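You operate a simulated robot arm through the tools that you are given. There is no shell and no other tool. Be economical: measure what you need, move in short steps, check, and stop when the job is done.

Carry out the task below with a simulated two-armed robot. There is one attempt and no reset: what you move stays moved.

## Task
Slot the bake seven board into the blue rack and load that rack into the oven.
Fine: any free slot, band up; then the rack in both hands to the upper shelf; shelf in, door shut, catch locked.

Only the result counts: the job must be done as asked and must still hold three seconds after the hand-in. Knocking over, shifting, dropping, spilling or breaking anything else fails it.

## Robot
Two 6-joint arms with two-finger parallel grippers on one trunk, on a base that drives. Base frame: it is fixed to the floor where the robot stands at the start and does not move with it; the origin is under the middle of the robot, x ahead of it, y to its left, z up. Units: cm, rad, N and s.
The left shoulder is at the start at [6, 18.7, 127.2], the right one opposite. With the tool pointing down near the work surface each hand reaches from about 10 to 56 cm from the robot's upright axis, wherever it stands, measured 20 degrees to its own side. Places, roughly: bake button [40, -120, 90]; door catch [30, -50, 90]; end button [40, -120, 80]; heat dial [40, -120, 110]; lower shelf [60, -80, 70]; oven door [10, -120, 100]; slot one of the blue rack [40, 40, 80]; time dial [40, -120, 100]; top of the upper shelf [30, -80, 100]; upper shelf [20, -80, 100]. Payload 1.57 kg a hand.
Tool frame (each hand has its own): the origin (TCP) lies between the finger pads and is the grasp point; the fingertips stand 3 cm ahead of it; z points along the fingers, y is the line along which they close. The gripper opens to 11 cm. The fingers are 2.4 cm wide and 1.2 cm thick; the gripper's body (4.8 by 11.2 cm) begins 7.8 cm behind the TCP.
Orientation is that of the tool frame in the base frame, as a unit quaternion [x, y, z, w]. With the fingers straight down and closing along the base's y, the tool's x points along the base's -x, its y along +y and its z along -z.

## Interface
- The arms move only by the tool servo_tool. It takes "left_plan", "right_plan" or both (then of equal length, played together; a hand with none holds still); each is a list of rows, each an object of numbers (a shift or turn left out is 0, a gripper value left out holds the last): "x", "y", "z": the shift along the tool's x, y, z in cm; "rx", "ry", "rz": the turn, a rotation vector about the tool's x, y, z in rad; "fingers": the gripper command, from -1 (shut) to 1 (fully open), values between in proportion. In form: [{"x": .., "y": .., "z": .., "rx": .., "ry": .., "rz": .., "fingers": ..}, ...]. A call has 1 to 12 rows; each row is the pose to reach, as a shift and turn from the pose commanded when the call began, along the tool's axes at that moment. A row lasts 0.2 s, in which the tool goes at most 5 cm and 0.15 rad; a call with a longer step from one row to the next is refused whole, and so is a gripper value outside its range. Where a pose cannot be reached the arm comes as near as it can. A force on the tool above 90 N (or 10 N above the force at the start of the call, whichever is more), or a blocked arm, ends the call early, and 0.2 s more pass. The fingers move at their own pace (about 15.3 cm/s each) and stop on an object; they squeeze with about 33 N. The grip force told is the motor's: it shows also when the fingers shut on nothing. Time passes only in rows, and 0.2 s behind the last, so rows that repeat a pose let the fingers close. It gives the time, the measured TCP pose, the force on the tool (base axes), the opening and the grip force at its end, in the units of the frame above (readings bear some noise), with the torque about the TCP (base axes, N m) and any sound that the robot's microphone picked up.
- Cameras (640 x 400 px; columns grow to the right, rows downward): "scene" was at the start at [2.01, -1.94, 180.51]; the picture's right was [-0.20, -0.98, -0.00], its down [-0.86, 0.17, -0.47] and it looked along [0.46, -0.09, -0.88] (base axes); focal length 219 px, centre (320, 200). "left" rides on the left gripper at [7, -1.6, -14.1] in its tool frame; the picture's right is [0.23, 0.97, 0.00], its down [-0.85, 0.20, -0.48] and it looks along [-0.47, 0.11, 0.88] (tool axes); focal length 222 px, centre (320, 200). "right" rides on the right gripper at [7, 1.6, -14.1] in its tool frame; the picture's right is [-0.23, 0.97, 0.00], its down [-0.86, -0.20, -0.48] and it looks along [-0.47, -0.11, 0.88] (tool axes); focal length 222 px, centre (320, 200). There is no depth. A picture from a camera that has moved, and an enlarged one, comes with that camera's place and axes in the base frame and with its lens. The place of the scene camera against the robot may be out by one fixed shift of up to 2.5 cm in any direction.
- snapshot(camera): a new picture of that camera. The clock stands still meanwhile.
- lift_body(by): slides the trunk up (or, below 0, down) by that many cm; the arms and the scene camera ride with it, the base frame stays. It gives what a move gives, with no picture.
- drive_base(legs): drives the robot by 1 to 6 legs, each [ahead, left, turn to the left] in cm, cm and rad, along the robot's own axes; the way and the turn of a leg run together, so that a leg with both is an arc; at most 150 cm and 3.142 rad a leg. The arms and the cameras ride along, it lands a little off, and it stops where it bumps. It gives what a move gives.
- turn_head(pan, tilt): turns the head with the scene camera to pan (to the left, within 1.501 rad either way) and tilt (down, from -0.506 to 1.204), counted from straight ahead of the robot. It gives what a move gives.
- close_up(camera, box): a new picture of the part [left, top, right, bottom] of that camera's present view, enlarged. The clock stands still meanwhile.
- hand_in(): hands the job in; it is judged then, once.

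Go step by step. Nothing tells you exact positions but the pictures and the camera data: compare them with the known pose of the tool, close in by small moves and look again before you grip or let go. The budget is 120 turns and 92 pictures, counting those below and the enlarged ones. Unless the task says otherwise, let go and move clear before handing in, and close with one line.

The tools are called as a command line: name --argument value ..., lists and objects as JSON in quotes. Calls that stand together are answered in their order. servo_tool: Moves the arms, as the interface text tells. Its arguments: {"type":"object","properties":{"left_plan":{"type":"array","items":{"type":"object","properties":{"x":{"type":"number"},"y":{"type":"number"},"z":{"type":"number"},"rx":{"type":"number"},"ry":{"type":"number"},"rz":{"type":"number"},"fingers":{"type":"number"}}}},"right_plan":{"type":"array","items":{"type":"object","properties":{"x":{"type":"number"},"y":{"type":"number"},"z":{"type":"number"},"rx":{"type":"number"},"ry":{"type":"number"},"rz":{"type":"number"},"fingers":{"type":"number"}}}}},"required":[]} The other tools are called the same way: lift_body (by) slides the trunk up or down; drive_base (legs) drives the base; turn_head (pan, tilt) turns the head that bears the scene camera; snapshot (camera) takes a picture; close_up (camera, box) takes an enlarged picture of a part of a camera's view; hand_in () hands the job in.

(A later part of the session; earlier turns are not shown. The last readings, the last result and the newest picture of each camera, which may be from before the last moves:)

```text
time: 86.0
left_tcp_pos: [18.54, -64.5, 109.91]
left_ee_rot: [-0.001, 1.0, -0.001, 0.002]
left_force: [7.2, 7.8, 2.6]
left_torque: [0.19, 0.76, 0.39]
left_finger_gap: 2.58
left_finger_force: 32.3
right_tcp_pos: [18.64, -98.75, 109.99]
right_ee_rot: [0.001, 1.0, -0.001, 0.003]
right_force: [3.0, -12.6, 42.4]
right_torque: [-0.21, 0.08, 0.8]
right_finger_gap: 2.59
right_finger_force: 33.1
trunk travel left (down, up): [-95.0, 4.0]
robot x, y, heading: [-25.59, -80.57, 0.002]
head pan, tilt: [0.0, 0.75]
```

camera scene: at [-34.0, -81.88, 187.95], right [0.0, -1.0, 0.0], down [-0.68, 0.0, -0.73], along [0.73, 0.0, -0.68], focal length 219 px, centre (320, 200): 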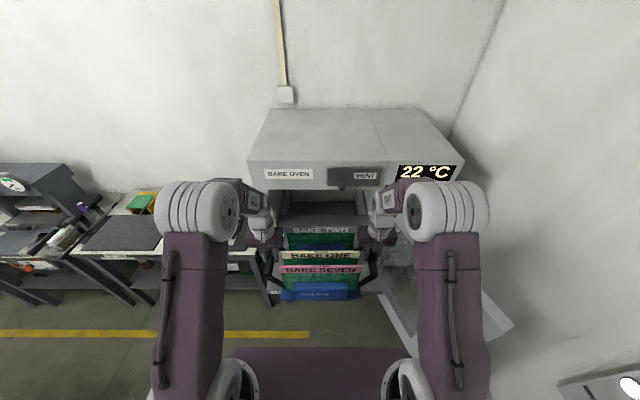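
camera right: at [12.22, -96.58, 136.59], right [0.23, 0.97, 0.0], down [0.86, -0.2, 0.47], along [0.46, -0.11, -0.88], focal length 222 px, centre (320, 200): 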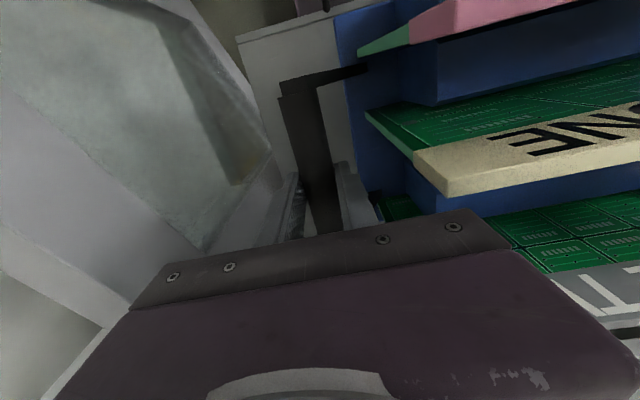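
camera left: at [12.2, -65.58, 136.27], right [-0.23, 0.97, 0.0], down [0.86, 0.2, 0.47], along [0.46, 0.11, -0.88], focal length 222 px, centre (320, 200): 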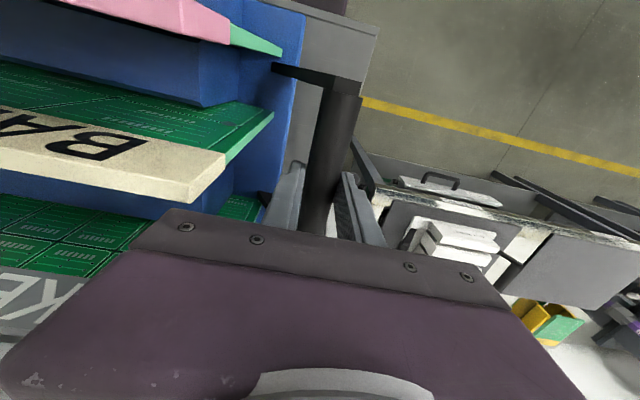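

The rack is resting on the shelf. I'll ease the right hand's push and open both hands slightly.

servo_tool --left_plan '[{"z": -0.1}, {"z": -0.15}, {"z": -0.15, "fingers": -0.3}, {"z": -0.15, "fingers": -0.1}, {"z": -0.15, "fingers": -0.1}]' --right_plan '[{"z": -0.2}, {"z": -0.4}, {"z": -0.4, "fingers": -0.3}, {"z": -0.4, "fingers": -0.1}, {"z": -0.4, "fingers": -0.1}]'

snapshot --camera "left"

snapshot --camera "right"

```text
time: 87.2
left_tcp_pos: [18.42, -64.5, 109.73]
left_ee_rot: [-0.002, 1.0, 0.0, -0.001]
left_force: [0.0, 0.5, -0.5]
left_torque: [0.0, -0.03, 0.07]
left_finger_gap: 4.97
left_finger_force: 0.1
right_tcp_pos: [18.47, -98.95, 109.95]
right_ee_rot: [0.0, 1.0, 0.0, -0.002]
right_force: [0.8, 0.2, -0.2]
right_torque: [0.01, -0.02, 0.01]
right_finger_gap: 4.96
right_finger_force: 0.1
trunk travel left (down, up): [-95.0, 4.0]
robot x, y, heading: [-25.57, -80.86, -0.001]
head pan, tilt: [0.0, 0.75]
```

```text
29 pictures are left
camera left: at [11.58, -66.34, 123.88], right [-0.23, 0.97, 0.0], down [0.86, 0.2, 0.48], along [0.46, 0.11, -0.88], focal length 222 px, centre (320, 200)
```

left: 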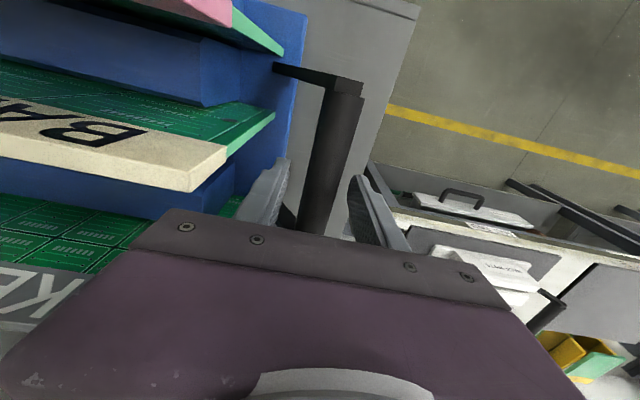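

```text
28 pictures are left
camera right: at [11.55, -97.23, 124.16], right [0.23, 0.97, 0.0], down [0.86, -0.2, 0.47], along [0.46, -0.11, -0.88], focal length 222 px, centre (320, 200)
```

right: 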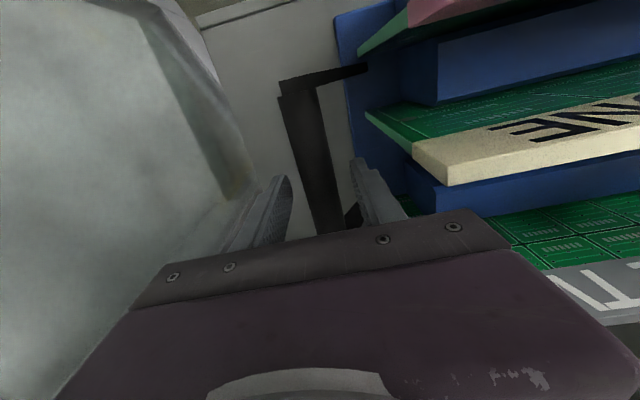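

Both hands are open and the rack stands on the shelf. I'll raise the hands straight up, then back away.

servo_tool --left_plan '[{"z": -1}, {"z": -3}, {"z": -5}, {"z": -7}, {"z": -9}, {"z": -11}, {"z": -13}, {"z": -14}]' --right_plan '[{"z": -1}, {"z": -3}, {"z": -5}, {"z": -7}, {"z": -9}, {"z": -11}, {"z": -13}, {"z": -14}]'

drive_base --legs '[[-30, 0, 0]]'

snapshot --camera "scene"

```text
time: 89.0
left_tcp_pos: [18.57, -64.64, 123.86]
left_ee_rot: [-0.001, 1.0, 0.0, 0.0]
left_force: [0.0, -0.6, 0.3]
left_torque: [-0.01, -0.02, -0.01]
left_finger_gap: 4.96
left_finger_force: 0.0
right_tcp_pos: [18.53, -98.78, 124.28]
right_ee_rot: [0.001, 1.0, -0.001, -0.003]
right_force: [-0.1, -0.1, -1.1]
right_torque: [0.02, 0.0, 0.0]
right_finger_gap: 4.96
right_finger_force: 0.0
trunk travel left (down, up): [-95.0, 4.0]
robot x, y, heading: [-25.36, -80.75, -0.001]
head pan, tilt: [0.0, 0.75]
```

```text
time: 91.0
left_tcp_pos: [-11.68, -64.59, 123.53]
left_ee_rot: [-0.002, 1.0, 0.0, -0.002]
left_force: [0.2, 0.2, -1.2]
left_torque: [-0.01, 0.01, 0.01]
left_finger_gap: 4.96
left_finger_force: 0.0
right_tcp_pos: [-11.36, -98.7, 124.0]
right_ee_rot: [0.0, 1.0, 0.0, -0.003]
right_force: [-0.3, -0.5, 0.5]
right_torque: [-0.01, 0.02, 0.03]
right_finger_gap: 4.95
right_finger_force: 0.0
trunk travel left (down, up): [-95.0, 4.0]
robot x, y, heading: [-55.64, -80.63, 0.003]
head pan, tilt: [0.0, 0.75]
```

```text
27 pictures are left
camera scene: at [-51.55, -81.45, 187.94], right [0.0, -1.0, 0.0], down [-0.68, 0.0, -0.73], along [0.73, 0.0, -0.68], focal length 219 px, centre (320, 200)
```

scene: 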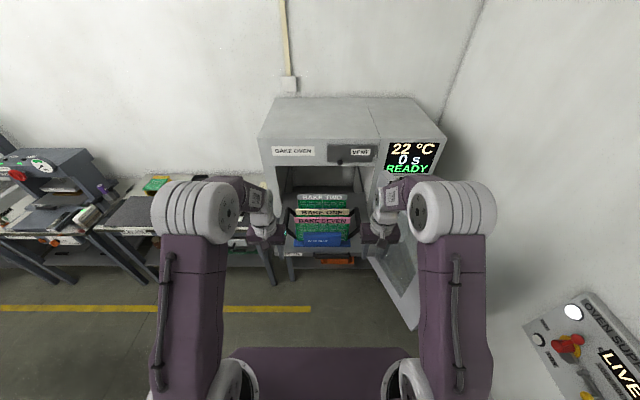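

The rack stands square on the shelf. I'll look closely at the shelf front and the oven latch.

close_up --camera "scene" --box '[245, 130, 445, 290]'

snapshot --camera "left"

```text
2.50 times, centred on (345, 210) of scene
camera zoom: at [-51.55, -81.45, 187.94], right [0.0, -1.0, 0.0], down [-0.68, 0.0, -0.73], along [0.73, 0.0, -0.68], focal length 548 px, centre (258, 175)
```

zoom: 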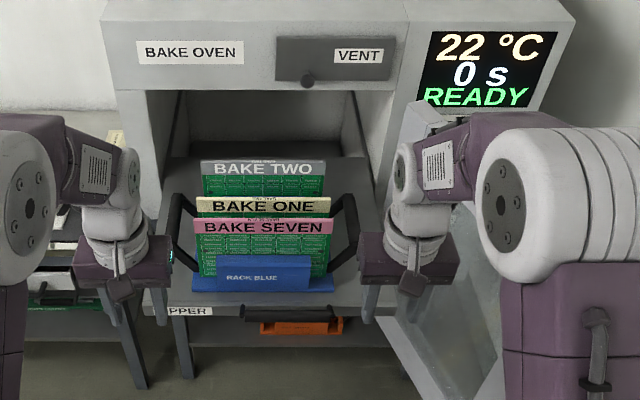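

```text
25 pictures are left
camera left: at [-18.55, -66.37, 137.85], right [-0.23, 0.97, 0.0], down [0.86, 0.2, 0.48], along [0.46, 0.11, -0.88], focal length 222 px, centre (320, 200)
```

left: 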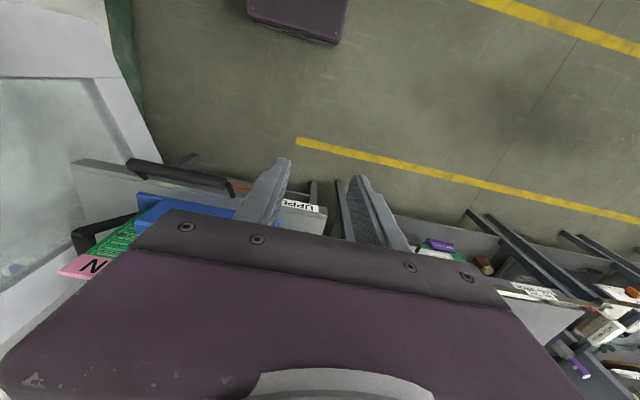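

The shelf's handle spans y -96 to -78, with flat face either side. I'll push the shelf with the left fist pointing forward, so I'm pitching the left tool forward and tucking the right arm back.

servo_tool --left_plan '[{"ry": -0.12, "fingers": -1}, {"ry": -0.24}, {"ry": -0.36}, {"ry": -0.48}, {"ry": -0.6}, {"ry": -0.72}, {"ry": -0.84}, {"ry": -0.96}, {"ry": -1.08}, {"ry": -1.2}, {"ry": -1.32}, {"ry": -1.4}]' --right_plan '[{"x": 1.5, "fingers": -1}, {"x": 3}, {"x": 4.5}, {"x": 6}, {"x": 7.5}, {"x": 9}, {"x": 10.5}, {"x": 12}, {"x": 13.5}, {"x": 15}, {"x": 16}, {"x": 16}]'

snapshot --camera "left"

```text
time: 93.6
left_tcp_pos: [-5.12, -64.3, 141.14]
left_ee_rot: [-0.001, 0.79, 0.0, 0.613]
left_force: [-0.4, -0.1, 0.1]
left_torque: [0.02, 0.02, 0.01]
left_finger_gap: 0.0
left_finger_force: 20.9
left hand out of reach, approached as far as the arm can: row 4, 7, 8, 9, 10, 11, 12
right_tcp_pos: [-27.79, -98.83, 124.19]
right_ee_rot: [-0.001, 1.0, 0.0, -0.003]
right_force: [0.4, 0.2, -0.2]
right_torque: [0.0, -0.03, 0.04]
right_finger_gap: 0.01
right_finger_force: 21.0
trunk travel left (down, up): [-95.0, 4.0]
robot x, y, heading: [-55.67, -80.96, 0.005]
head pan, tilt: [0.0, 0.75]
```

```text
24 pictures are left
camera left: at [-20.49, -66.15, 137.8], right [-0.06, 0.97, -0.22], down [-0.25, 0.2, 0.95], along [0.97, 0.11, 0.23], focal length 222 px, centre (320, 200)
```

left: 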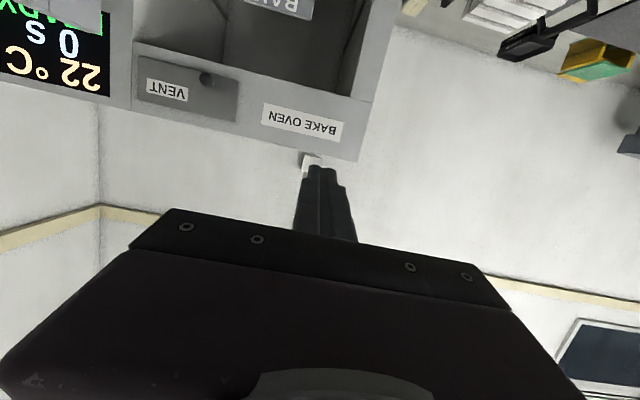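

The forward pitch is limited while the hand is high and close. I'll use a milder pitch of about 50° and come down to shelf height, just in front of the shelf.

servo_tool --left_plan '[{"x": 3.2, "y": -0.5, "z": 0.7, "ry": 0.1}, {"x": 6.4, "y": -1, "z": 1.4, "ry": 0.2}, {"x": 9.6, "y": -1.5, "z": 2.1, "ry": 0.3}, {"x": 12.8, "y": -2, "z": 2.8, "ry": 0.4}, {"x": 16, "y": -2.5, "z": 3.6, "ry": 0.5}, {"x": 19.2, "y": -3, "z": 4.3, "ry": 0.5}, {"x": 22.4, "y": -3.5, "z": 5, "ry": 0.5}, {"x": 25.6, "y": -4, "z": 5.8, "ry": 0.5}, {"x": 28.8, "y": -4.5, "z": 6.5, "ry": 0.5}, {"x": 32, "y": -5, "z": 7.2, "ry": 0.5}, {"x": 35, "y": -5.4, "z": 8, "ry": 0.5}, {"x": 38, "y": -5.7, "z": 8.7, "ry": 0.5}]'

snapshot --camera "scene"

```text
time: 96.2
left_tcp_pos: [-5.56, -70.93, 102.28]
left_ee_rot: [-0.001, 0.919, 0.001, 0.395]
left_force: [-0.3, 0.0, -0.4]
left_torque: [0.01, -0.02, -0.01]
left_finger_gap: 0.01
left_finger_force: 21.8
left hand out of reach, approached as far as the arm can: row 12
right_tcp_pos: [-27.65, -98.68, 124.17]
right_ee_rot: [0.0, 1.0, 0.0, -0.003]
right_force: [-0.4, -0.2, -0.6]
right_torque: [0.0, -0.03, -0.01]
right_finger_gap: 0.0
right_finger_force: 21.4
trunk travel left (down, up): [-95.0, 4.0]
robot x, y, heading: [-56.03, -80.86, 0.004]
head pan, tilt: [0.0, 0.75]
```

```text
23 pictures are left
camera scene: at [-51.87, -81.45, 187.95], right [0.0, -1.0, 0.0], down [-0.68, 0.0, -0.73], along [0.73, 0.0, -0.68], focal length 219 px, centre (320, 200)
```

scene: 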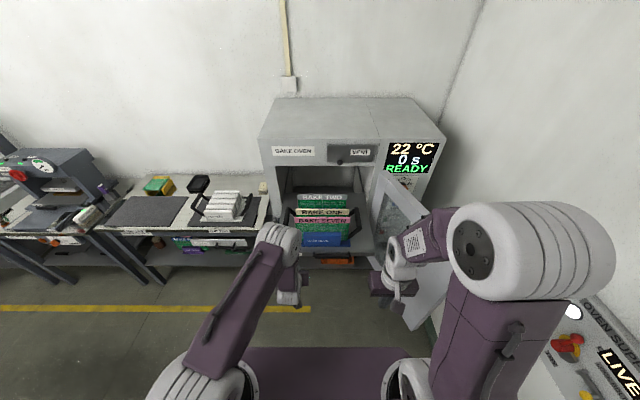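

The left fist is at shelf-front height in front of the "UPPER" label area. I'll lower slightly and drive forward to start pushing the shelf in.

lift_body --by -1.2

drive_base --legs '[[13, 0, 0]]'

snapshot --camera "scene"

snapshot --camera "left"

```text
time: 96.8
left_tcp_pos: [-5.66, -70.91, 101.16]
left_ee_rot: [-0.001, 0.919, 0.001, 0.395]
left_force: [-0.1, 0.4, -0.7]
left_torque: [0.01, -0.03, -0.03]
left_finger_gap: 0.0
left_finger_force: 21.0
right_tcp_pos: [-27.67, -98.72, 122.98]
right_ee_rot: [0.0, 1.0, 0.0, -0.002]
right_force: [0.4, -0.7, 0.3]
right_torque: [0.0, -0.01, 0.01]
right_finger_gap: 0.0
right_finger_force: 21.5
trunk travel left (down, up): [-93.8, 5.2]
robot x, y, heading: [-56.22, -80.53, 0.004]
head pan, tilt: [0.0, 0.75]
```

```text
time: 98.1
left_tcp_pos: [7.09, -71.04, 101.38]
left_ee_rot: [0.001, 0.918, 0.0, 0.396]
left_force: [0.1, -0.3, -0.7]
left_torque: [0.0, 0.01, 0.01]
left_finger_gap: 0.0
left_finger_force: 21.0
right_tcp_pos: [-15.1, -98.82, 123.06]
right_ee_rot: [0.001, 1.0, 0.0, -0.001]
right_force: [-0.7, 1.1, 1.4]
right_torque: [0.0, 0.0, 0.01]
right_finger_gap: 0.01
right_finger_force: 21.4
trunk travel left (down, up): [-93.8, 5.2]
robot x, y, heading: [-42.79, -80.72, -0.003]
head pan, tilt: [0.0, 0.75]
```

```text
22 pictures are left
camera scene: at [-39.49, -81.46, 186.75], right [0.0, -1.0, 0.0], down [-0.68, 0.0, -0.73], along [0.73, 0.0, -0.68], focal length 219 px, centre (320, 200)
```

scene: 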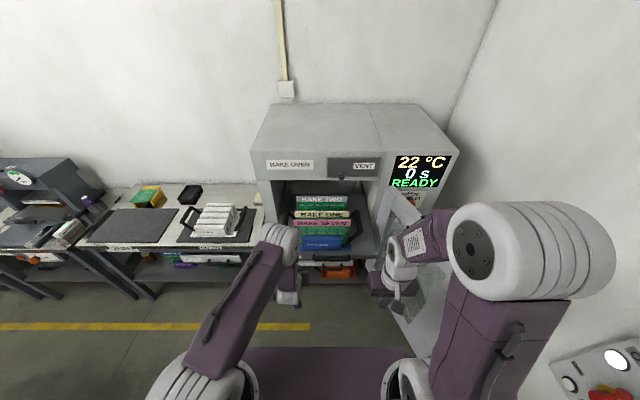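

```text
21 pictures are left
camera left: at [-7.92, -72.8, 105.98], right [-0.15, 0.97, -0.17], down [0.24, 0.2, 0.95], along [0.96, 0.11, -0.26], focal length 222 px, centre (320, 200)
```

left: 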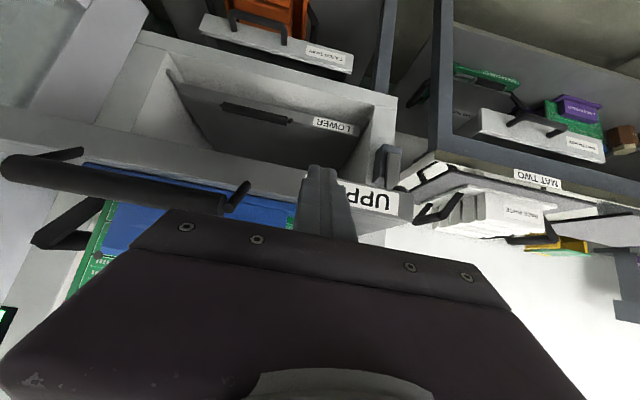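

Contact made: the fist is against the UPPER face and the shelf is moving freely. I'll continue pushing.

drive_base --legs '[[14, 0, 0]]'

snapshot --camera "scene"

```text
time: 99.5
left_tcp_pos: [21.34, -71.11, 101.33]
left_ee_rot: [0.0, 0.918, 0.0, 0.396]
left_force: [0.4, -0.5, 0.2]
left_torque: [-0.01, -0.02, -0.01]
left_finger_gap: 0.0
left_finger_force: 21.5
right_tcp_pos: [-0.96, -98.73, 123.11]
right_ee_rot: [0.002, 1.0, 0.0, -0.001]
right_force: [0.4, -0.3, 0.3]
right_torque: [-0.01, -0.04, 0.01]
right_finger_gap: 0.0
right_finger_force: 21.2
trunk travel left (down, up): [-93.8, 5.2]
robot x, y, heading: [-28.45, -80.94, -0.001]
head pan, tilt: [0.0, 0.75]
```

```text
20 pictures are left
camera scene: at [-25.43, -81.42, 186.75], right [0.0, -1.0, 0.0], down [-0.68, 0.0, -0.73], along [0.73, 0.0, -0.68], focal length 219 px, centre (320, 200)
```

scene: 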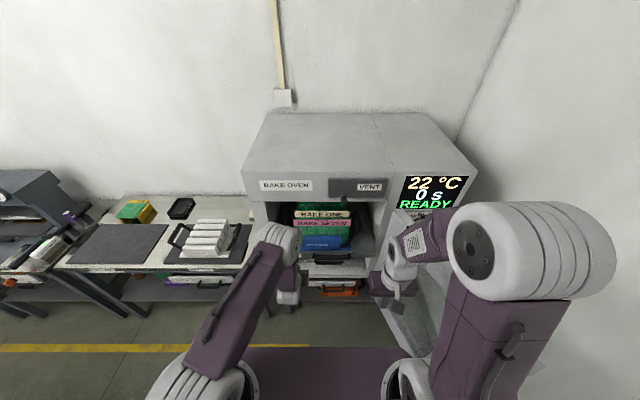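

The rack is going into the oven cleanly. I'll push further.

drive_base --legs '[[10, 0, 0]]'

snapshot --camera "left"

```text
time: 100.6
left_tcp_pos: [30.85, -71.1, 101.44]
left_ee_rot: [0.002, 0.918, -0.001, 0.396]
left_force: [-0.8, -0.4, -0.3]
left_torque: [0.01, -0.02, -0.02]
left_finger_gap: 0.0
left_finger_force: 20.8
right_tcp_pos: [8.56, -98.83, 123.21]
right_ee_rot: [0.001, 1.0, 0.0, 0.002]
right_force: [-0.1, 0.3, -0.4]
right_torque: [0.01, -0.04, 0.0]
right_finger_gap: 0.0
right_finger_force: 21.1
trunk travel left (down, up): [-93.8, 5.2]
robot x, y, heading: [-18.57, -80.88, -0.003]
head pan, tilt: [0.0, 0.75]
```

```text
19 pictures are left
camera left: at [15.77, -72.83, 106.06], right [-0.15, 0.97, -0.17], down [0.24, 0.2, 0.95], along [0.96, 0.11, -0.26], focal length 222 px, centre (320, 200)
```

left: 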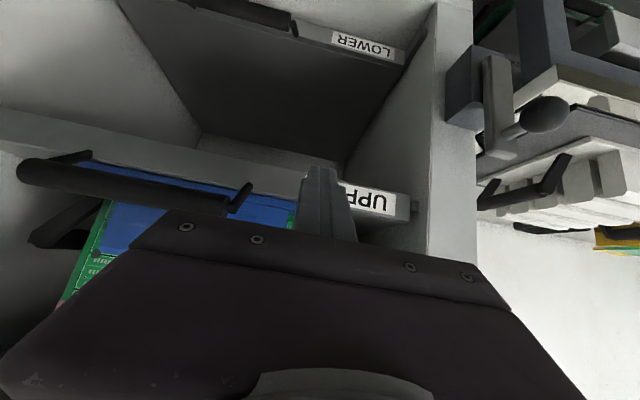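

Nearly in: the shelf front is at x about 34. I'll push the remainder in small steps.

drive_base --legs '[[5, 0, 0]]'

snapshot --camera "left"

```text
time: 101.5
left_tcp_pos: [35.69, -71.18, 101.37]
left_ee_rot: [0.001, 0.918, -0.001, 0.397]
left_force: [-0.3, -0.4, -0.2]
left_torque: [-0.02, -0.04, -0.02]
left_finger_gap: 0.0
left_finger_force: 21.6
right_tcp_pos: [13.4, -98.82, 123.14]
right_ee_rot: [0.002, 1.0, 0.0, 0.0]
right_force: [-1.4, -0.3, 0.0]
right_torque: [0.0, -0.08, 0.01]
right_finger_gap: 0.0
right_finger_force: 21.0
trunk travel left (down, up): [-93.8, 5.2]
robot x, y, heading: [-14.23, -80.9, -0.001]
head pan, tilt: [0.0, 0.75]
```

```text
18 pictures are left
camera left: at [20.76, -72.86, 106.05], right [-0.15, 0.97, -0.17], down [0.24, 0.2, 0.95], along [0.96, 0.11, -0.26], focal length 222 px, centre (320, 200)
```

left: 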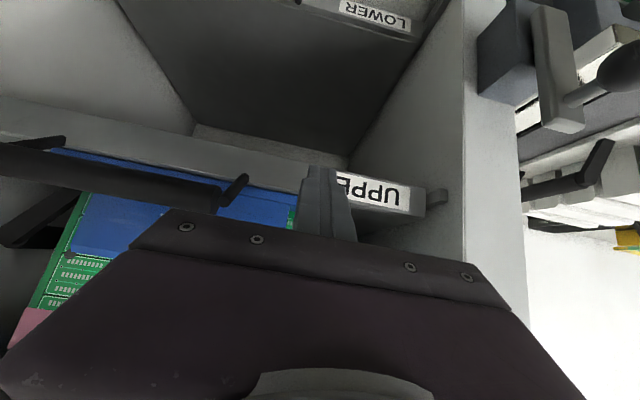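

The shelf front is at x about 38.7, and the lower shelf sits at about 48 when in, so roughly 9 cm remain. I'll tuck the right arm further back to keep its elbow off the oven, then push on.

servo_tool --right_plan '[{"x": 1.5}, {"x": 3}, {"x": 4.5}, {"x": 6}, {"x": 7.5, "y": 1}, {"x": 9, "y": 2}]'

drive_base --legs '[[6, 0, 0]]'

snapshot --camera "left"

snapshot --camera "scene"

```text
time: 102.9
left_tcp_pos: [36.32, -71.08, 101.03]
left_ee_rot: [0.001, 0.919, -0.001, 0.394]
left_force: [1.1, 0.4, 1.1]
left_torque: [-0.03, 0.0, 0.0]
left_finger_gap: 0.0
left_finger_force: 21.3
right_tcp_pos: [11.68, -95.82, 125.76]
right_ee_rot: [0.003, 1.0, -0.001, -0.002]
right_force: [1.5, 0.0, 0.1]
right_torque: [-0.01, -0.01, 0.0]
right_finger_gap: 0.01
right_finger_force: 21.9
right hand out of reach, approached as far as the arm can: row 1, 2, 3, 4, 5, 6
trunk travel left (down, up): [-93.8, 5.2]
robot x, y, heading: [-13.6, -80.66, -0.006]
head pan, tilt: [0.0, 0.75]
```

```text
time: 104.0
left_tcp_pos: [41.64, -71.22, 101.3]
left_ee_rot: [0.003, 0.918, -0.001, 0.396]
left_force: [-8.4, 0.3, 7.9]
left_torque: [0.0, -0.1, 0.11]
left_finger_gap: 0.02
left_finger_force: 20.7
right_tcp_pos: [17.17, -95.89, 125.74]
right_ee_rot: [0.002, 1.0, 0.0, -0.003]
right_force: [-1.0, 0.8, 0.1]
right_torque: [0.03, 0.01, -0.01]
right_finger_gap: 0.0
right_finger_force: 21.7
trunk travel left (down, up): [-93.8, 5.2]
robot x, y, heading: [-8.33, -80.63, -0.0]
head pan, tilt: [0.0, 0.75]
stopped in leg 1: the force on the tool passed its limit at 202 N (the readings are from after the stop); the commanded pose is now the measured one
```

```text
17 pictures are left
camera left: at [26.54, -72.94, 106.09], right [-0.15, 0.97, -0.17], down [0.24, 0.2, 0.95], along [0.96, 0.1, -0.26], focal length 222 px, centre (320, 200)
```

left: 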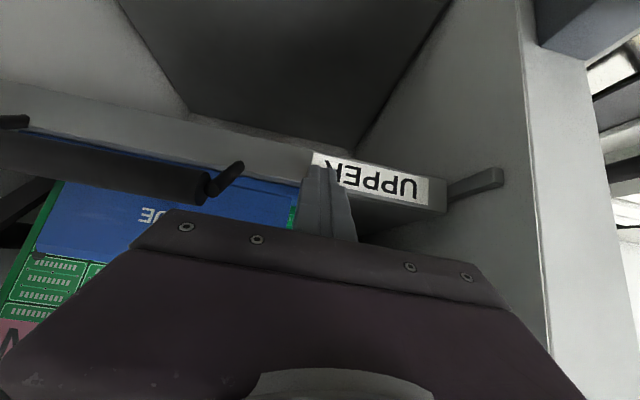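

```text
16 pictures are left
camera scene: at [-4.67, -81.48, 186.74], right [0.0, -1.0, 0.0], down [-0.68, 0.0, -0.73], along [0.73, 0.0, -0.68], focal length 219 px, centre (320, 200)
```

scene: 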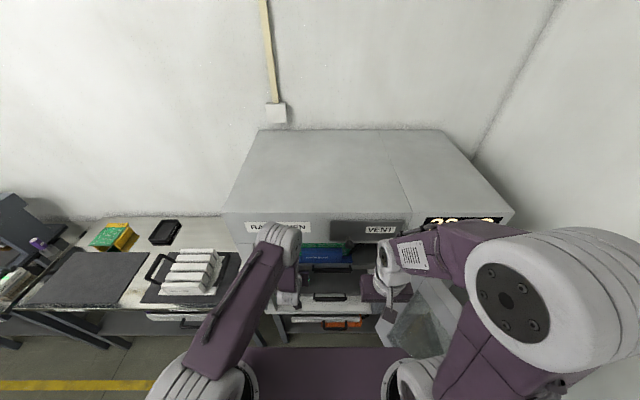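

The push stopped at a hard limit with the shelf front at about x 44.6, which is probably the end stop. I'll confirm with a gentle arm push.

servo_tool --left_plan '[{"z": 0.36, "x": -0.35}, {"z": 0.73, "x": -0.69}, {"z": 1.09, "x": -1.03}, {"z": 1.45, "x": -1.38}]'

close_up --camera "scene" --box '[230, 200, 430, 340]'

```text
time: 105.0
left_tcp_pos: [41.87, -71.28, 101.75]
left_ee_rot: [0.004, 0.919, 0.0, 0.394]
left_force: [-68.0, -1.4, 23.4]
left_torque: [0.01, 0.49, 0.26]
left_finger_gap: 0.0
left_finger_force: 21.3
right_tcp_pos: [15.61, -96.05, 126.14]
right_ee_rot: [0.001, 1.0, 0.0, 0.004]
right_force: [0.8, 0.2, -0.5]
right_torque: [-0.03, 0.0, 0.03]
right_finger_gap: 0.0
right_finger_force: 21.8
trunk travel left (down, up): [-93.8, 5.2]
robot x, y, heading: [-8.15, -81.17, -0.001]
head pan, tilt: [0.0, 0.75]
```

```text
2.86 times, centred on (330, 270) of scene
camera zoom: at [-6.89, -81.58, 186.78], right [0.0, -1.0, 0.0], down [-0.67, 0.0, -0.74], along [0.74, 0.0, -0.67], focal length 627 px, centre (291, 0)
```

zoom: 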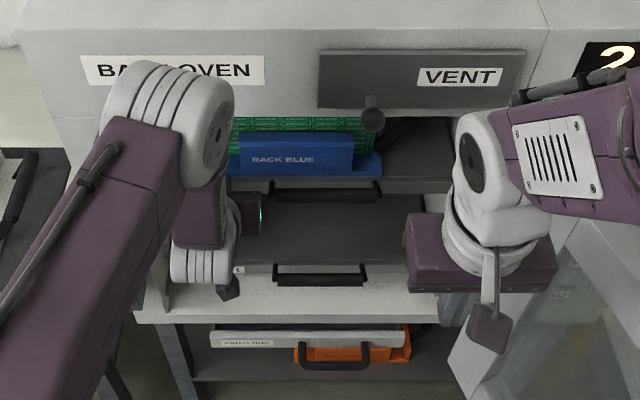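

The shelf is firmly against its end stop. I'll back away from the oven and fold the left arm up.

drive_base --legs '[[-65, 0, 0]]'

servo_tool --left_plan '[{"x": -3, "ry": 0.08}, {"x": -6, "z": -1, "ry": 0.16}, {"x": -9, "z": -3, "ry": 0.24}, {"x": -12, "z": -6, "ry": 0.32}, {"x": -14, "z": -9, "ry": 0.4}, {"x": -15, "z": -12, "ry": 0.48}, {"x": -15, "z": -15, "ry": 0.56}, {"x": -15, "z": -18, "ry": 0.64}, {"x": -14, "z": -21, "ry": 0.72}, {"x": -13, "z": -24, "ry": 0.8}, {"x": -12, "z": -27, "ry": 0.8}, {"x": -11, "z": -30, "ry": 0.8}]'

snapshot --camera "scene"

```text
time: 108.6
left_tcp_pos: [-20.59, -71.22, 101.26]
left_ee_rot: [0.002, 0.919, -0.001, 0.394]
left_force: [-0.2, -1.1, 0.1]
left_torque: [-0.01, -0.01, 0.01]
left_finger_gap: 0.0
left_finger_force: 21.5
right_tcp_pos: [-46.94, -95.82, 125.61]
right_ee_rot: [0.001, 1.0, 0.0, -0.004]
right_force: [-0.3, -0.2, -1.1]
right_torque: [0.02, 0.02, 0.01]
right_finger_gap: 0.0
right_finger_force: 20.7
trunk travel left (down, up): [-93.8, 5.2]
robot x, y, heading: [-72.88, -80.79, 0.001]
head pan, tilt: [0.0, 0.75]
```

```text
time: 111.2
left_tcp_pos: [-37.9, -70.27, 123.95]
left_ee_rot: [0.002, 0.997, 0.054, 0.056]
left_force: [0.0, 0.2, -0.1]
left_torque: [-0.02, -0.01, 0.04]
left_finger_gap: 0.01
left_finger_force: 21.2
left hand out of reach, approached as far as the arm can: row 4, 5, 6, 7, 8, 9, 10, 11, 12
right_tcp_pos: [-47.27, -95.91, 125.64]
right_ee_rot: [0.002, 1.0, -0.001, -0.003]
right_force: [-0.7, -0.3, -0.5]
right_torque: [-0.01, -0.03, 0.0]
right_finger_gap: 0.0
right_finger_force: 21.6
trunk travel left (down, up): [-93.8, 5.2]
robot x, y, heading: [-72.65, -80.65, -0.003]
head pan, tilt: [0.0, 0.75]
```

```text
14 pictures are left
camera scene: at [-69.01, -81.28, 186.75], right [0.0, -1.0, 0.0], down [-0.68, 0.0, -0.73], along [0.73, 0.0, -0.68], focal length 219 px, centre (320, 200)
```

scene: 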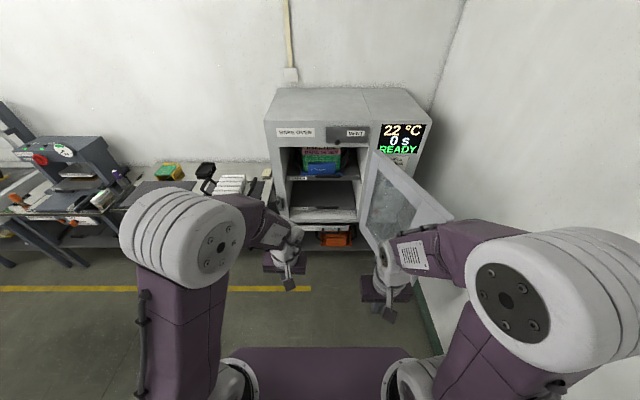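

The rack is inside, and the door is open with its free edge at about (-16, -126). I'll extend the right arm forward as a narrow pusher, then go around the door's free edge to its outer side.

drive_base --legs '[[-8, 0, 0]]'

servo_tool --right_plan '[{"x": -2.2, "z": 1, "y": -0.3}, {"x": -4.4, "z": 3, "y": -0.6, "ry": -0.05}, {"x": -6.6, "z": 5, "y": -0.9, "ry": -0.12}, {"x": -8.8, "z": 7, "y": -1.2, "ry": -0.2}, {"x": -11, "z": 9, "y": -1.5, "ry": -0.28}, {"x": -13.2, "z": 11, "y": -1.8, "ry": -0.36}, {"x": -15.4, "z": 13.5, "y": -2.1, "ry": -0.44}, {"x": -17.6, "z": 16, "y": -2.4, "ry": -0.52}, {"x": -19.8, "z": 18.5, "y": -2.7, "ry": -0.6}, {"x": -22, "z": 21, "y": -3, "ry": -0.68}, {"x": -23.5, "z": 23, "y": -3, "ry": -0.75}, {"x": -24, "z": 24.5, "y": -3, "ry": -0.8}]'

snapshot --camera "scene"

```text
time: 112.2
left_tcp_pos: [-44.69, -70.39, 123.5]
left_ee_rot: [0.002, 0.997, 0.055, 0.051]
left_force: [0.1, -0.8, 0.0]
left_torque: [0.0, 0.06, 0.02]
left_finger_gap: 0.0
left_finger_force: 21.3
right_tcp_pos: [-54.0, -95.94, 125.46]
right_ee_rot: [0.002, 1.0, 0.0, -0.007]
right_force: [0.4, -0.2, 0.8]
right_torque: [0.01, 0.11, -0.03]
right_finger_gap: 0.01
right_finger_force: 21.4
trunk travel left (down, up): [-93.8, 5.2]
robot x, y, heading: [-80.6, -80.64, -0.008]
head pan, tilt: [0.0, 0.75]
```

```text
time: 114.8
left_tcp_pos: [-45.64, -70.28, 123.88]
left_ee_rot: [0.001, 0.997, 0.055, 0.054]
left_force: [-0.3, -0.1, 0.7]
left_torque: [0.0, 0.03, -0.03]
left_finger_gap: 0.0
left_finger_force: 21.2
right_tcp_pos: [-29.79, -98.84, 101.09]
right_ee_rot: [0.002, 0.923, -0.001, 0.384]
right_force: [0.2, 0.6, -0.1]
right_torque: [-0.01, 0.02, -0.04]
right_finger_gap: 0.01
right_finger_force: 21.5
right hand out of reach, approached as far as the arm can: row 5, 12
trunk travel left (down, up): [-93.8, 5.2]
robot x, y, heading: [-80.62, -80.55, 0.002]
head pan, tilt: [0.0, 0.75]
```

```text
13 pictures are left
camera scene: at [-76.65, -81.33, 186.75], right [0.0, -1.0, 0.0], down [-0.68, 0.0, -0.73], along [0.73, 0.0, -0.68], focal length 219 px, centre (320, 200)
```

scene: 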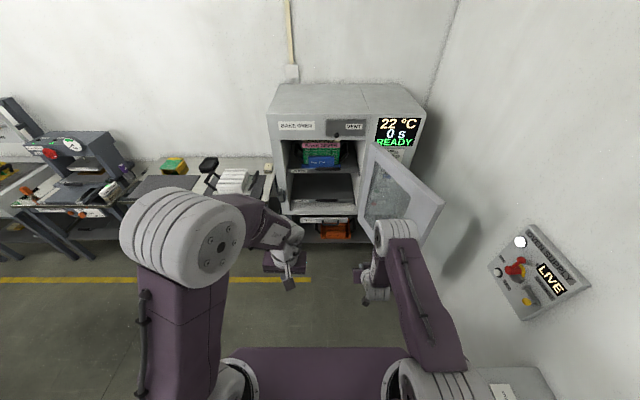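

There is room to slip the right fist behind the door's free edge. I'll drive right at this distance, then forward a little.

drive_base --legs '[[0, -34.5, 0]]'

snapshot --camera "scene"

```text
time: 116.2
left_tcp_pos: [-48.62, -69.77, 124.11]
left_ee_rot: [-0.074, 0.994, 0.063, 0.051]
left_force: [-0.1, 0.6, -0.7]
left_torque: [-0.01, -0.02, 0.0]
left_finger_gap: 0.01
left_finger_force: 21.8
right_tcp_pos: [-28.66, -95.38, 100.9]
right_ee_rot: [-0.067, 0.921, 0.033, 0.382]
right_force: [-0.8, -0.8, 0.5]
right_torque: [0.01, 0.0, 0.0]
right_finger_gap: 0.0
right_finger_force: 21.5
trunk travel left (down, up): [-93.8, 5.2]
robot x, y, heading: [-81.71, -84.35, 0.152]
head pan, tilt: [0.0, 0.75]
stopped in leg 1: the robot was blocked; the commanded pose is now the measured one
```

```text
12 pictures are left
camera scene: at [-77.95, -85.19, 186.75], right [0.15, -0.99, 0.0], down [-0.67, -0.1, -0.73], along [0.72, 0.11, -0.68], focal length 219 px, centre (320, 200)
```

scene: 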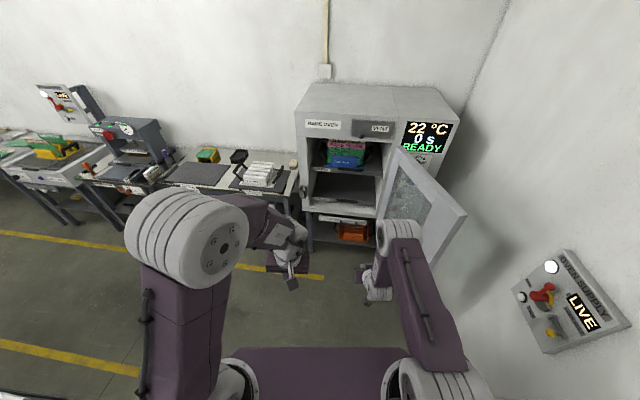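

The base bumped the bench end at my right rear, so going that way is out. Instead I'll back off left, straighten up, and reach over the top of the door with a vertical tool so only the fingers hang behind it.

drive_base --legs '[[2, 7, 0], [0, 0, -0.152]]'

servo_tool --right_plan '[{"x": -2, "z": -2.8, "ry": 0.06}, {"x": -4, "z": -5.6, "ry": 0.13}, {"x": -6, "z": -8.4, "ry": 0.2}, {"x": -7.5, "z": -11.2, "ry": 0.27}, {"x": -9, "z": -14, "ry": 0.34}, {"x": -10.5, "z": -16.8, "ry": 0.41}, {"x": -12, "z": -19.6, "ry": 0.48}, {"x": -13.5, "z": -22.4, "ry": 0.55}, {"x": -15, "z": -25.2, "ry": 0.62}, {"x": -16, "z": -28, "ry": 0.69}, {"x": -16.3, "z": -30.8, "ry": 0.74}, {"x": -16.3, "z": -33.2, "ry": 0.787}]'

```text
time: 117.9
left_tcp_pos: [-45.92, -67.62, 124.02]
left_ee_rot: [0.001, 0.997, 0.058, 0.054]
left_force: [0.4, -0.1, 0.3]
left_torque: [0.05, 0.02, 0.02]
left_finger_gap: 0.01
left_finger_force: 21.3
right_tcp_pos: [-30.08, -95.86, 100.97]
right_ee_rot: [0.003, 0.923, 0.002, 0.384]
right_force: [-0.6, -0.2, 0.4]
right_torque: [0.04, 0.02, 0.01]
right_finger_gap: 0.02
right_finger_force: 21.4
trunk travel left (down, up): [-93.8, 5.2]
robot x, y, heading: [-80.68, -76.85, 0.002]
head pan, tilt: [0.0, 0.75]
```

```text
time: 120.5
left_tcp_pos: [-45.99, -67.37, 123.97]
left_ee_rot: [0.001, 0.997, 0.056, 0.055]
left_force: [0.5, -0.1, 0.3]
left_torque: [0.01, 0.02, -0.02]
left_finger_gap: 0.0
left_finger_force: 21.3
right_tcp_pos: [-42.17, -96.0, 136.11]
right_ee_rot: [0.002, 1.0, 0.001, 0.0]
right_force: [0.5, 0.5, 0.5]
right_torque: [-0.02, 0.05, 0.03]
right_finger_gap: 0.01
right_finger_force: 21.7
trunk travel left (down, up): [-93.8, 5.2]
robot x, y, heading: [-81.06, -77.21, 0.003]
head pan, tilt: [0.0, 0.75]
```

drive_base --legs '[[39, 0, 0]]'

servo_tool --right_plan '[{"y": -1, "z": -2}, {"y": -4, "z": -3}, {"y": -8, "z": -3}, {"y": -12, "z": -3}, {"y": -16, "z": -3}, {"y": -20, "z": -3}, {"y": -24, "z": -3}, {"y": -28, "z": -3}, {"y": -31, "z": -3}, {"y": -33, "z": -3}]'

snapshot --camera "right"

```text
time: 122.9
left_tcp_pos: [-6.27, -67.7, 123.96]
left_ee_rot: [0.005, 0.997, 0.056, 0.056]
left_force: [-0.5, 0.1, -0.2]
left_torque: [0.04, -0.03, 0.0]
left_finger_gap: 0.0
left_finger_force: 21.5
right_tcp_pos: [-2.66, -96.29, 136.03]
right_ee_rot: [0.005, 1.0, 0.002, 0.001]
right_force: [-0.1, 0.6, 0.0]
right_torque: [-0.01, -0.02, -0.01]
right_finger_gap: 0.0
right_finger_force: 20.9
trunk travel left (down, up): [-93.8, 5.2]
robot x, y, heading: [-41.08, -77.3, -0.007]
head pan, tilt: [0.0, 0.75]
```

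```text
time: 125.1
left_tcp_pos: [-5.88, -67.86, 123.93]
left_ee_rot: [0.005, 0.997, 0.057, 0.055]
left_force: [-0.1, -1.3, -0.3]
left_torque: [0.04, -0.02, 0.02]
left_finger_gap: 0.01
left_finger_force: 21.0
right_tcp_pos: [-2.84, -129.38, 138.8]
right_ee_rot: [0.006, 1.0, 0.002, -0.001]
right_force: [0.2, -0.6, -0.3]
right_torque: [0.03, 0.02, 0.01]
right_finger_gap: 0.02
right_finger_force: 20.9
trunk travel left (down, up): [-93.8, 5.2]
robot x, y, heading: [-41.38, -77.39, -0.005]
head pan, tilt: [0.0, 0.75]
```

```text
11 pictures are left
camera right: at [-9.78, -127.77, 152.87], right [0.24, 0.97, 0.01], down [0.85, -0.21, 0.48], along [0.46, -0.11, -0.88], focal length 222 px, centre (320, 200)
```

right: 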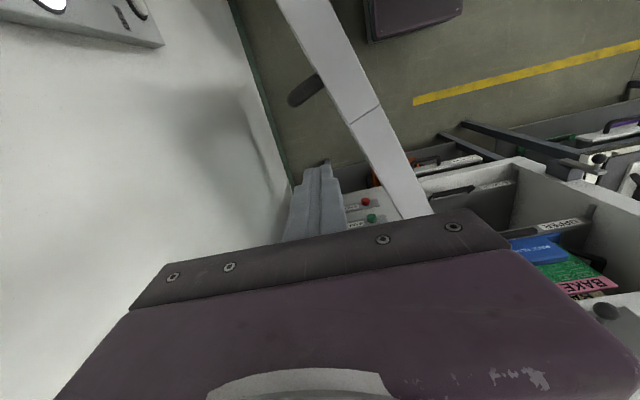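

The fingers are behind the door's outer face, about 3 cm clear, with the door handle further out. I'll lower the fingers behind the door.

servo_tool --right_plan '[{"z": 3}, {"z": 6}, {"z": 9}, {"z": 11}, {"z": 13}, {"z": 14.5}]'

servo_tool --right_plan '[{"y": 1.5}, {"y": 3}, {"y": 4.5}, {"y": 6}, {"y": 8}, {"y": 10}, {"y": 12}, {"y": 14}, {"y": 16}]'

snapshot --camera "right"

```text
time: 126.5
left_tcp_pos: [-5.95, -67.68, 123.84]
left_ee_rot: [0.005, 0.997, 0.056, 0.055]
left_force: [-0.4, -0.5, -0.2]
left_torque: [-0.02, 0.01, -0.02]
left_finger_gap: 0.0
left_finger_force: 20.9
right_tcp_pos: [-2.79, -129.12, 124.24]
right_ee_rot: [0.006, 1.0, 0.003, -0.001]
right_force: [0.3, -0.5, 0.0]
right_torque: [0.03, 0.01, 0.01]
right_finger_gap: 0.02
right_finger_force: 21.3
trunk travel left (down, up): [-93.8, 5.2]
robot x, y, heading: [-41.03, -77.04, -0.006]
head pan, tilt: [0.0, 0.75]
```

```text
time: 128.5
left_tcp_pos: [-6.04, -67.69, 123.93]
left_ee_rot: [0.004, 0.997, 0.057, 0.055]
left_force: [1.4, 1.0, -0.2]
left_torque: [-0.03, 0.0, -0.03]
left_finger_gap: 0.0
left_finger_force: 20.6
right_tcp_pos: [-2.66, -113.07, 124.52]
right_ee_rot: [0.005, 1.0, 0.002, 0.0]
right_force: [0.0, 0.3, 0.5]
right_torque: [-0.06, 0.0, 0.03]
right_finger_gap: 0.02
right_finger_force: 21.7
trunk travel left (down, up): [-93.8, 5.2]
robot x, y, heading: [-41.37, -77.27, -0.005]
head pan, tilt: [0.0, 0.75]
```

```text
10 pictures are left
camera right: at [-9.61, -111.49, 138.52], right [0.24, 0.97, 0.0], down [0.85, -0.21, 0.48], along [0.47, -0.11, -0.88], focal length 222 px, centre (320, 200)
```

right: 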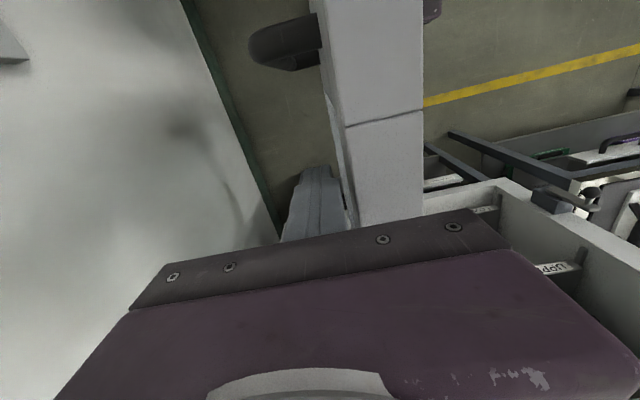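

The door is swinging with the hand. I'll continue by driving left, which also takes the left arm out of the door's way.

drive_base --legs '[[-1, 18, 0]]'

drive_base --legs '[[8, 16, 0]]'

snapshot --camera "scene"

```text
time: 130.1
left_tcp_pos: [-6.99, -50.13, 124.05]
left_ee_rot: [0.005, 0.997, 0.059, 0.055]
left_force: [-0.6, 0.2, -0.1]
left_torque: [0.03, -0.03, 0.02]
left_finger_gap: 0.0
left_finger_force: 21.7
right_tcp_pos: [-3.58, -95.71, 124.23]
right_ee_rot: [0.006, 1.0, 0.004, 0.0]
right_force: [0.0, -0.3, -0.5]
right_torque: [0.02, 0.03, -0.01]
right_finger_gap: 0.0
right_finger_force: 21.5
trunk travel left (down, up): [-93.8, 5.2]
robot x, y, heading: [-41.99, -59.94, -0.006]
head pan, tilt: [0.0, 0.75]
```

```text
time: 131.6
left_tcp_pos: [1.23, -33.97, 124.08]
left_ee_rot: [0.004, 0.997, 0.058, 0.057]
left_force: [-0.2, -0.7, -0.7]
left_torque: [0.01, -0.03, -0.01]
left_finger_gap: 0.01
left_finger_force: 20.8
right_tcp_pos: [4.45, -79.45, 124.35]
right_ee_rot: [0.005, 1.0, 0.003, 0.0]
right_force: [0.0, -0.3, 0.6]
right_torque: [0.05, 0.01, -0.01]
right_finger_gap: 0.0
right_finger_force: 21.2
trunk travel left (down, up): [-93.8, 5.2]
robot x, y, heading: [-33.73, -42.97, -0.005]
head pan, tilt: [0.0, 0.75]
```

```text
9 pictures are left
camera scene: at [-30.11, -44.28, 186.75], right [-0.01, -1.0, 0.0], down [-0.68, 0.01, -0.73], along [0.73, 0.0, -0.68], focal length 219 px, centre (320, 200)
```

scene: 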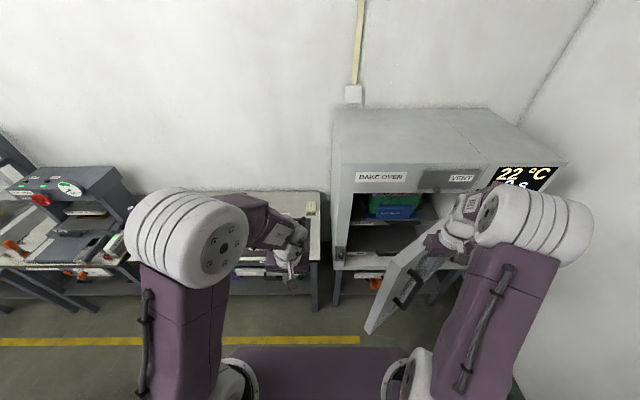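

The door is at about 45° and following nicely. I'll keep pushing diagonally.

drive_base --legs '[[9, 11, 0], [6, 4, 0]]'

snapshot --camera "scene"

```text
time: 133.5
left_tcp_pos: [15.52, -19.35, 124.34]
left_ee_rot: [0.006, 0.996, 0.059, 0.06]
left_force: [-0.5, -1.3, -0.2]
left_torque: [0.03, -0.1, -0.02]
left_finger_gap: 0.03
left_finger_force: 21.4
right_tcp_pos: [18.77, -64.87, 124.49]
right_ee_rot: [0.007, 1.0, 0.006, 0.004]
right_force: [-1.3, -0.8, 0.3]
right_torque: [0.06, -0.06, -0.02]
right_finger_gap: 0.0
right_finger_force: 21.7
trunk travel left (down, up): [-93.8, 5.2]
robot x, y, heading: [-18.86, -28.18, -0.007]
head pan, tilt: [0.0, 0.75]
```

```text
8 pictures are left
camera scene: at [-16.27, -29.82, 186.76], right [-0.01, -1.0, -0.01], down [-0.68, 0.01, -0.74], along [0.74, 0.0, -0.68], focal length 219 px, centre (320, 200)
```

scene: 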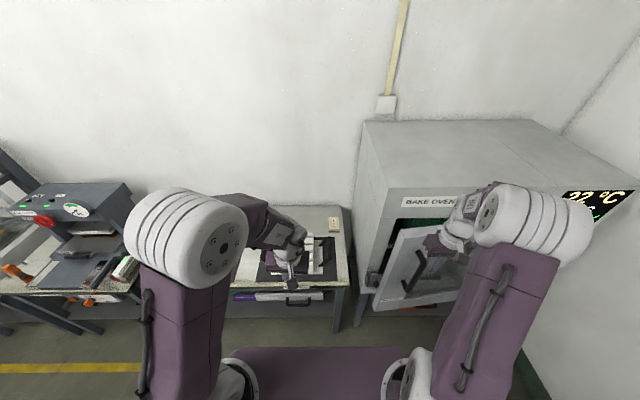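

The door is about 20° open. I'll push straight on a bit more.

drive_base --legs '[[6, 1, 0]]'

snapshot --camera "right"

```text
time: 134.5
left_tcp_pos: [21.54, -17.57, 124.27]
left_ee_rot: [0.007, 0.997, 0.056, 0.059]
left_force: [-0.5, 0.5, 1.0]
left_torque: [0.01, -0.07, -0.02]
left_finger_gap: 0.0
left_finger_force: 20.8
right_tcp_pos: [24.8, -63.13, 124.71]
right_ee_rot: [0.007, 1.0, 0.002, 0.003]
right_force: [-0.8, -0.4, 0.7]
right_torque: [0.0, -0.06, -0.01]
right_finger_gap: 0.01
right_finger_force: 21.4
trunk travel left (down, up): [-93.8, 5.2]
robot x, y, heading: [-12.82, -27.05, -0.012]
head pan, tilt: [0.0, 0.75]
```

```text
7 pictures are left
camera right: at [17.68, -61.54, 138.72], right [0.24, 0.97, 0.01], down [0.85, -0.21, 0.48], along [0.47, -0.11, -0.88], focal length 222 px, centre (320, 200)
```

right: 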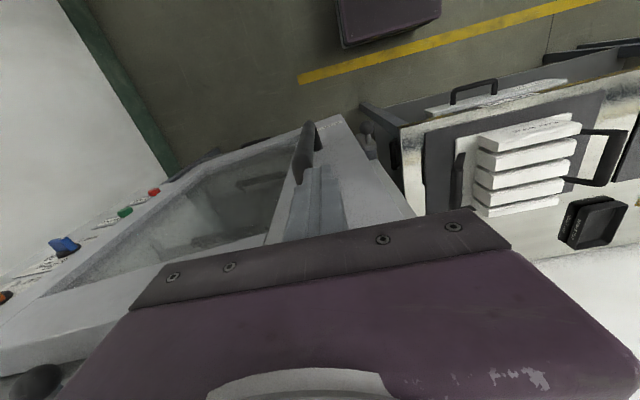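

The door is almost shut and the catch is near (31, -54, 92). I'll push gently with the arm until it seats.

servo_tool --right_plan '[{"x": -0.5}, {"x": -1}, {"x": -1.5}, {"x": -2}, {"x": -2.5}, {"x": -3}, {"x": -3.5}, {"x": -4}, {"x": -4.5}, {"x": -5}, {"x": -5.5}, {"x": -6}]'

```text
time: 137.1
left_tcp_pos: [22.4, -17.67, 123.96]
left_ee_rot: [0.006, 0.997, 0.056, 0.056]
left_force: [0.1, -0.3, 0.3]
left_torque: [0.01, -0.01, 0.0]
left_finger_gap: 0.01
left_finger_force: 20.8
right_tcp_pos: [31.44, -63.2, 124.27]
right_ee_rot: [0.007, 1.0, 0.002, 0.0]
right_force: [0.0, -0.9, 0.0]
right_torque: [-0.01, -0.02, 0.02]
right_finger_gap: 0.0
right_finger_force: 21.2
trunk travel left (down, up): [-93.8, 5.2]
robot x, y, heading: [-12.88, -27.28, -0.006]
head pan, tilt: [0.0, 0.75]
```

servo_tool --right_plan '[{"x": -0.4}, {"x": -0.8}, {"x": -1.2}, {"x": -1.6}, {"x": -2}, {"x": -2.4}, {"x": -2.8}, {"x": -3.2}]'

snapshot --camera "right"

```text
time: 138.9
left_tcp_pos: [20.87, -17.89, 124.47]
left_ee_rot: [0.007, 0.996, 0.057, 0.061]
left_force: [0.1, 0.1, 0.1]
left_torque: [0.02, -0.01, 0.01]
left_finger_gap: 0.0
left_finger_force: 21.3
right_tcp_pos: [32.41, -63.32, 124.6]
right_ee_rot: [0.008, 1.0, 0.007, -0.009]
right_force: [-63.9, 2.9, -31.5]
right_torque: [-0.35, -1.2, 0.65]
right_finger_gap: 0.0
right_finger_force: 21.1
trunk travel left (down, up): [-93.8, 5.2]
robot x, y, heading: [-12.78, -26.77, -0.006]
head pan, tilt: [0.0, 0.75]
```

```text
6 pictures are left
camera right: at [25.65, -61.81, 138.71], right [0.24, 0.97, 0.01], down [0.86, -0.22, 0.46], along [0.45, -0.1, -0.89], focal length 222 px, centre (320, 200)
```

right: 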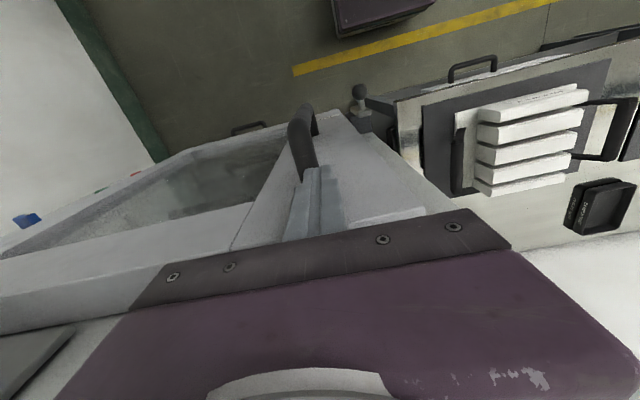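

The push met a firm stop with the door face at x about 33.6, consistent with shut. I'll look closely at the catch.

close_up --camera "right" --box '[280, 60, 440, 220]'

```text
2.50 times, centred on (360, 140) of right
camera zoom: at [25.65, -61.81, 138.71], right [0.24, 0.97, 0.01], down [0.86, -0.22, 0.46], along [0.45, -0.1, -0.89], focal length 555 px, centre (220, 350)
```

zoom: 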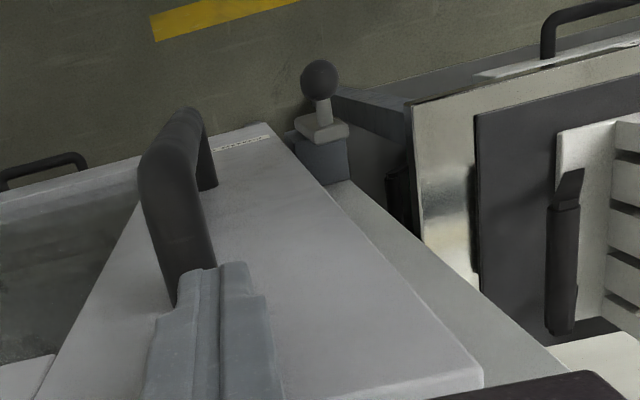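

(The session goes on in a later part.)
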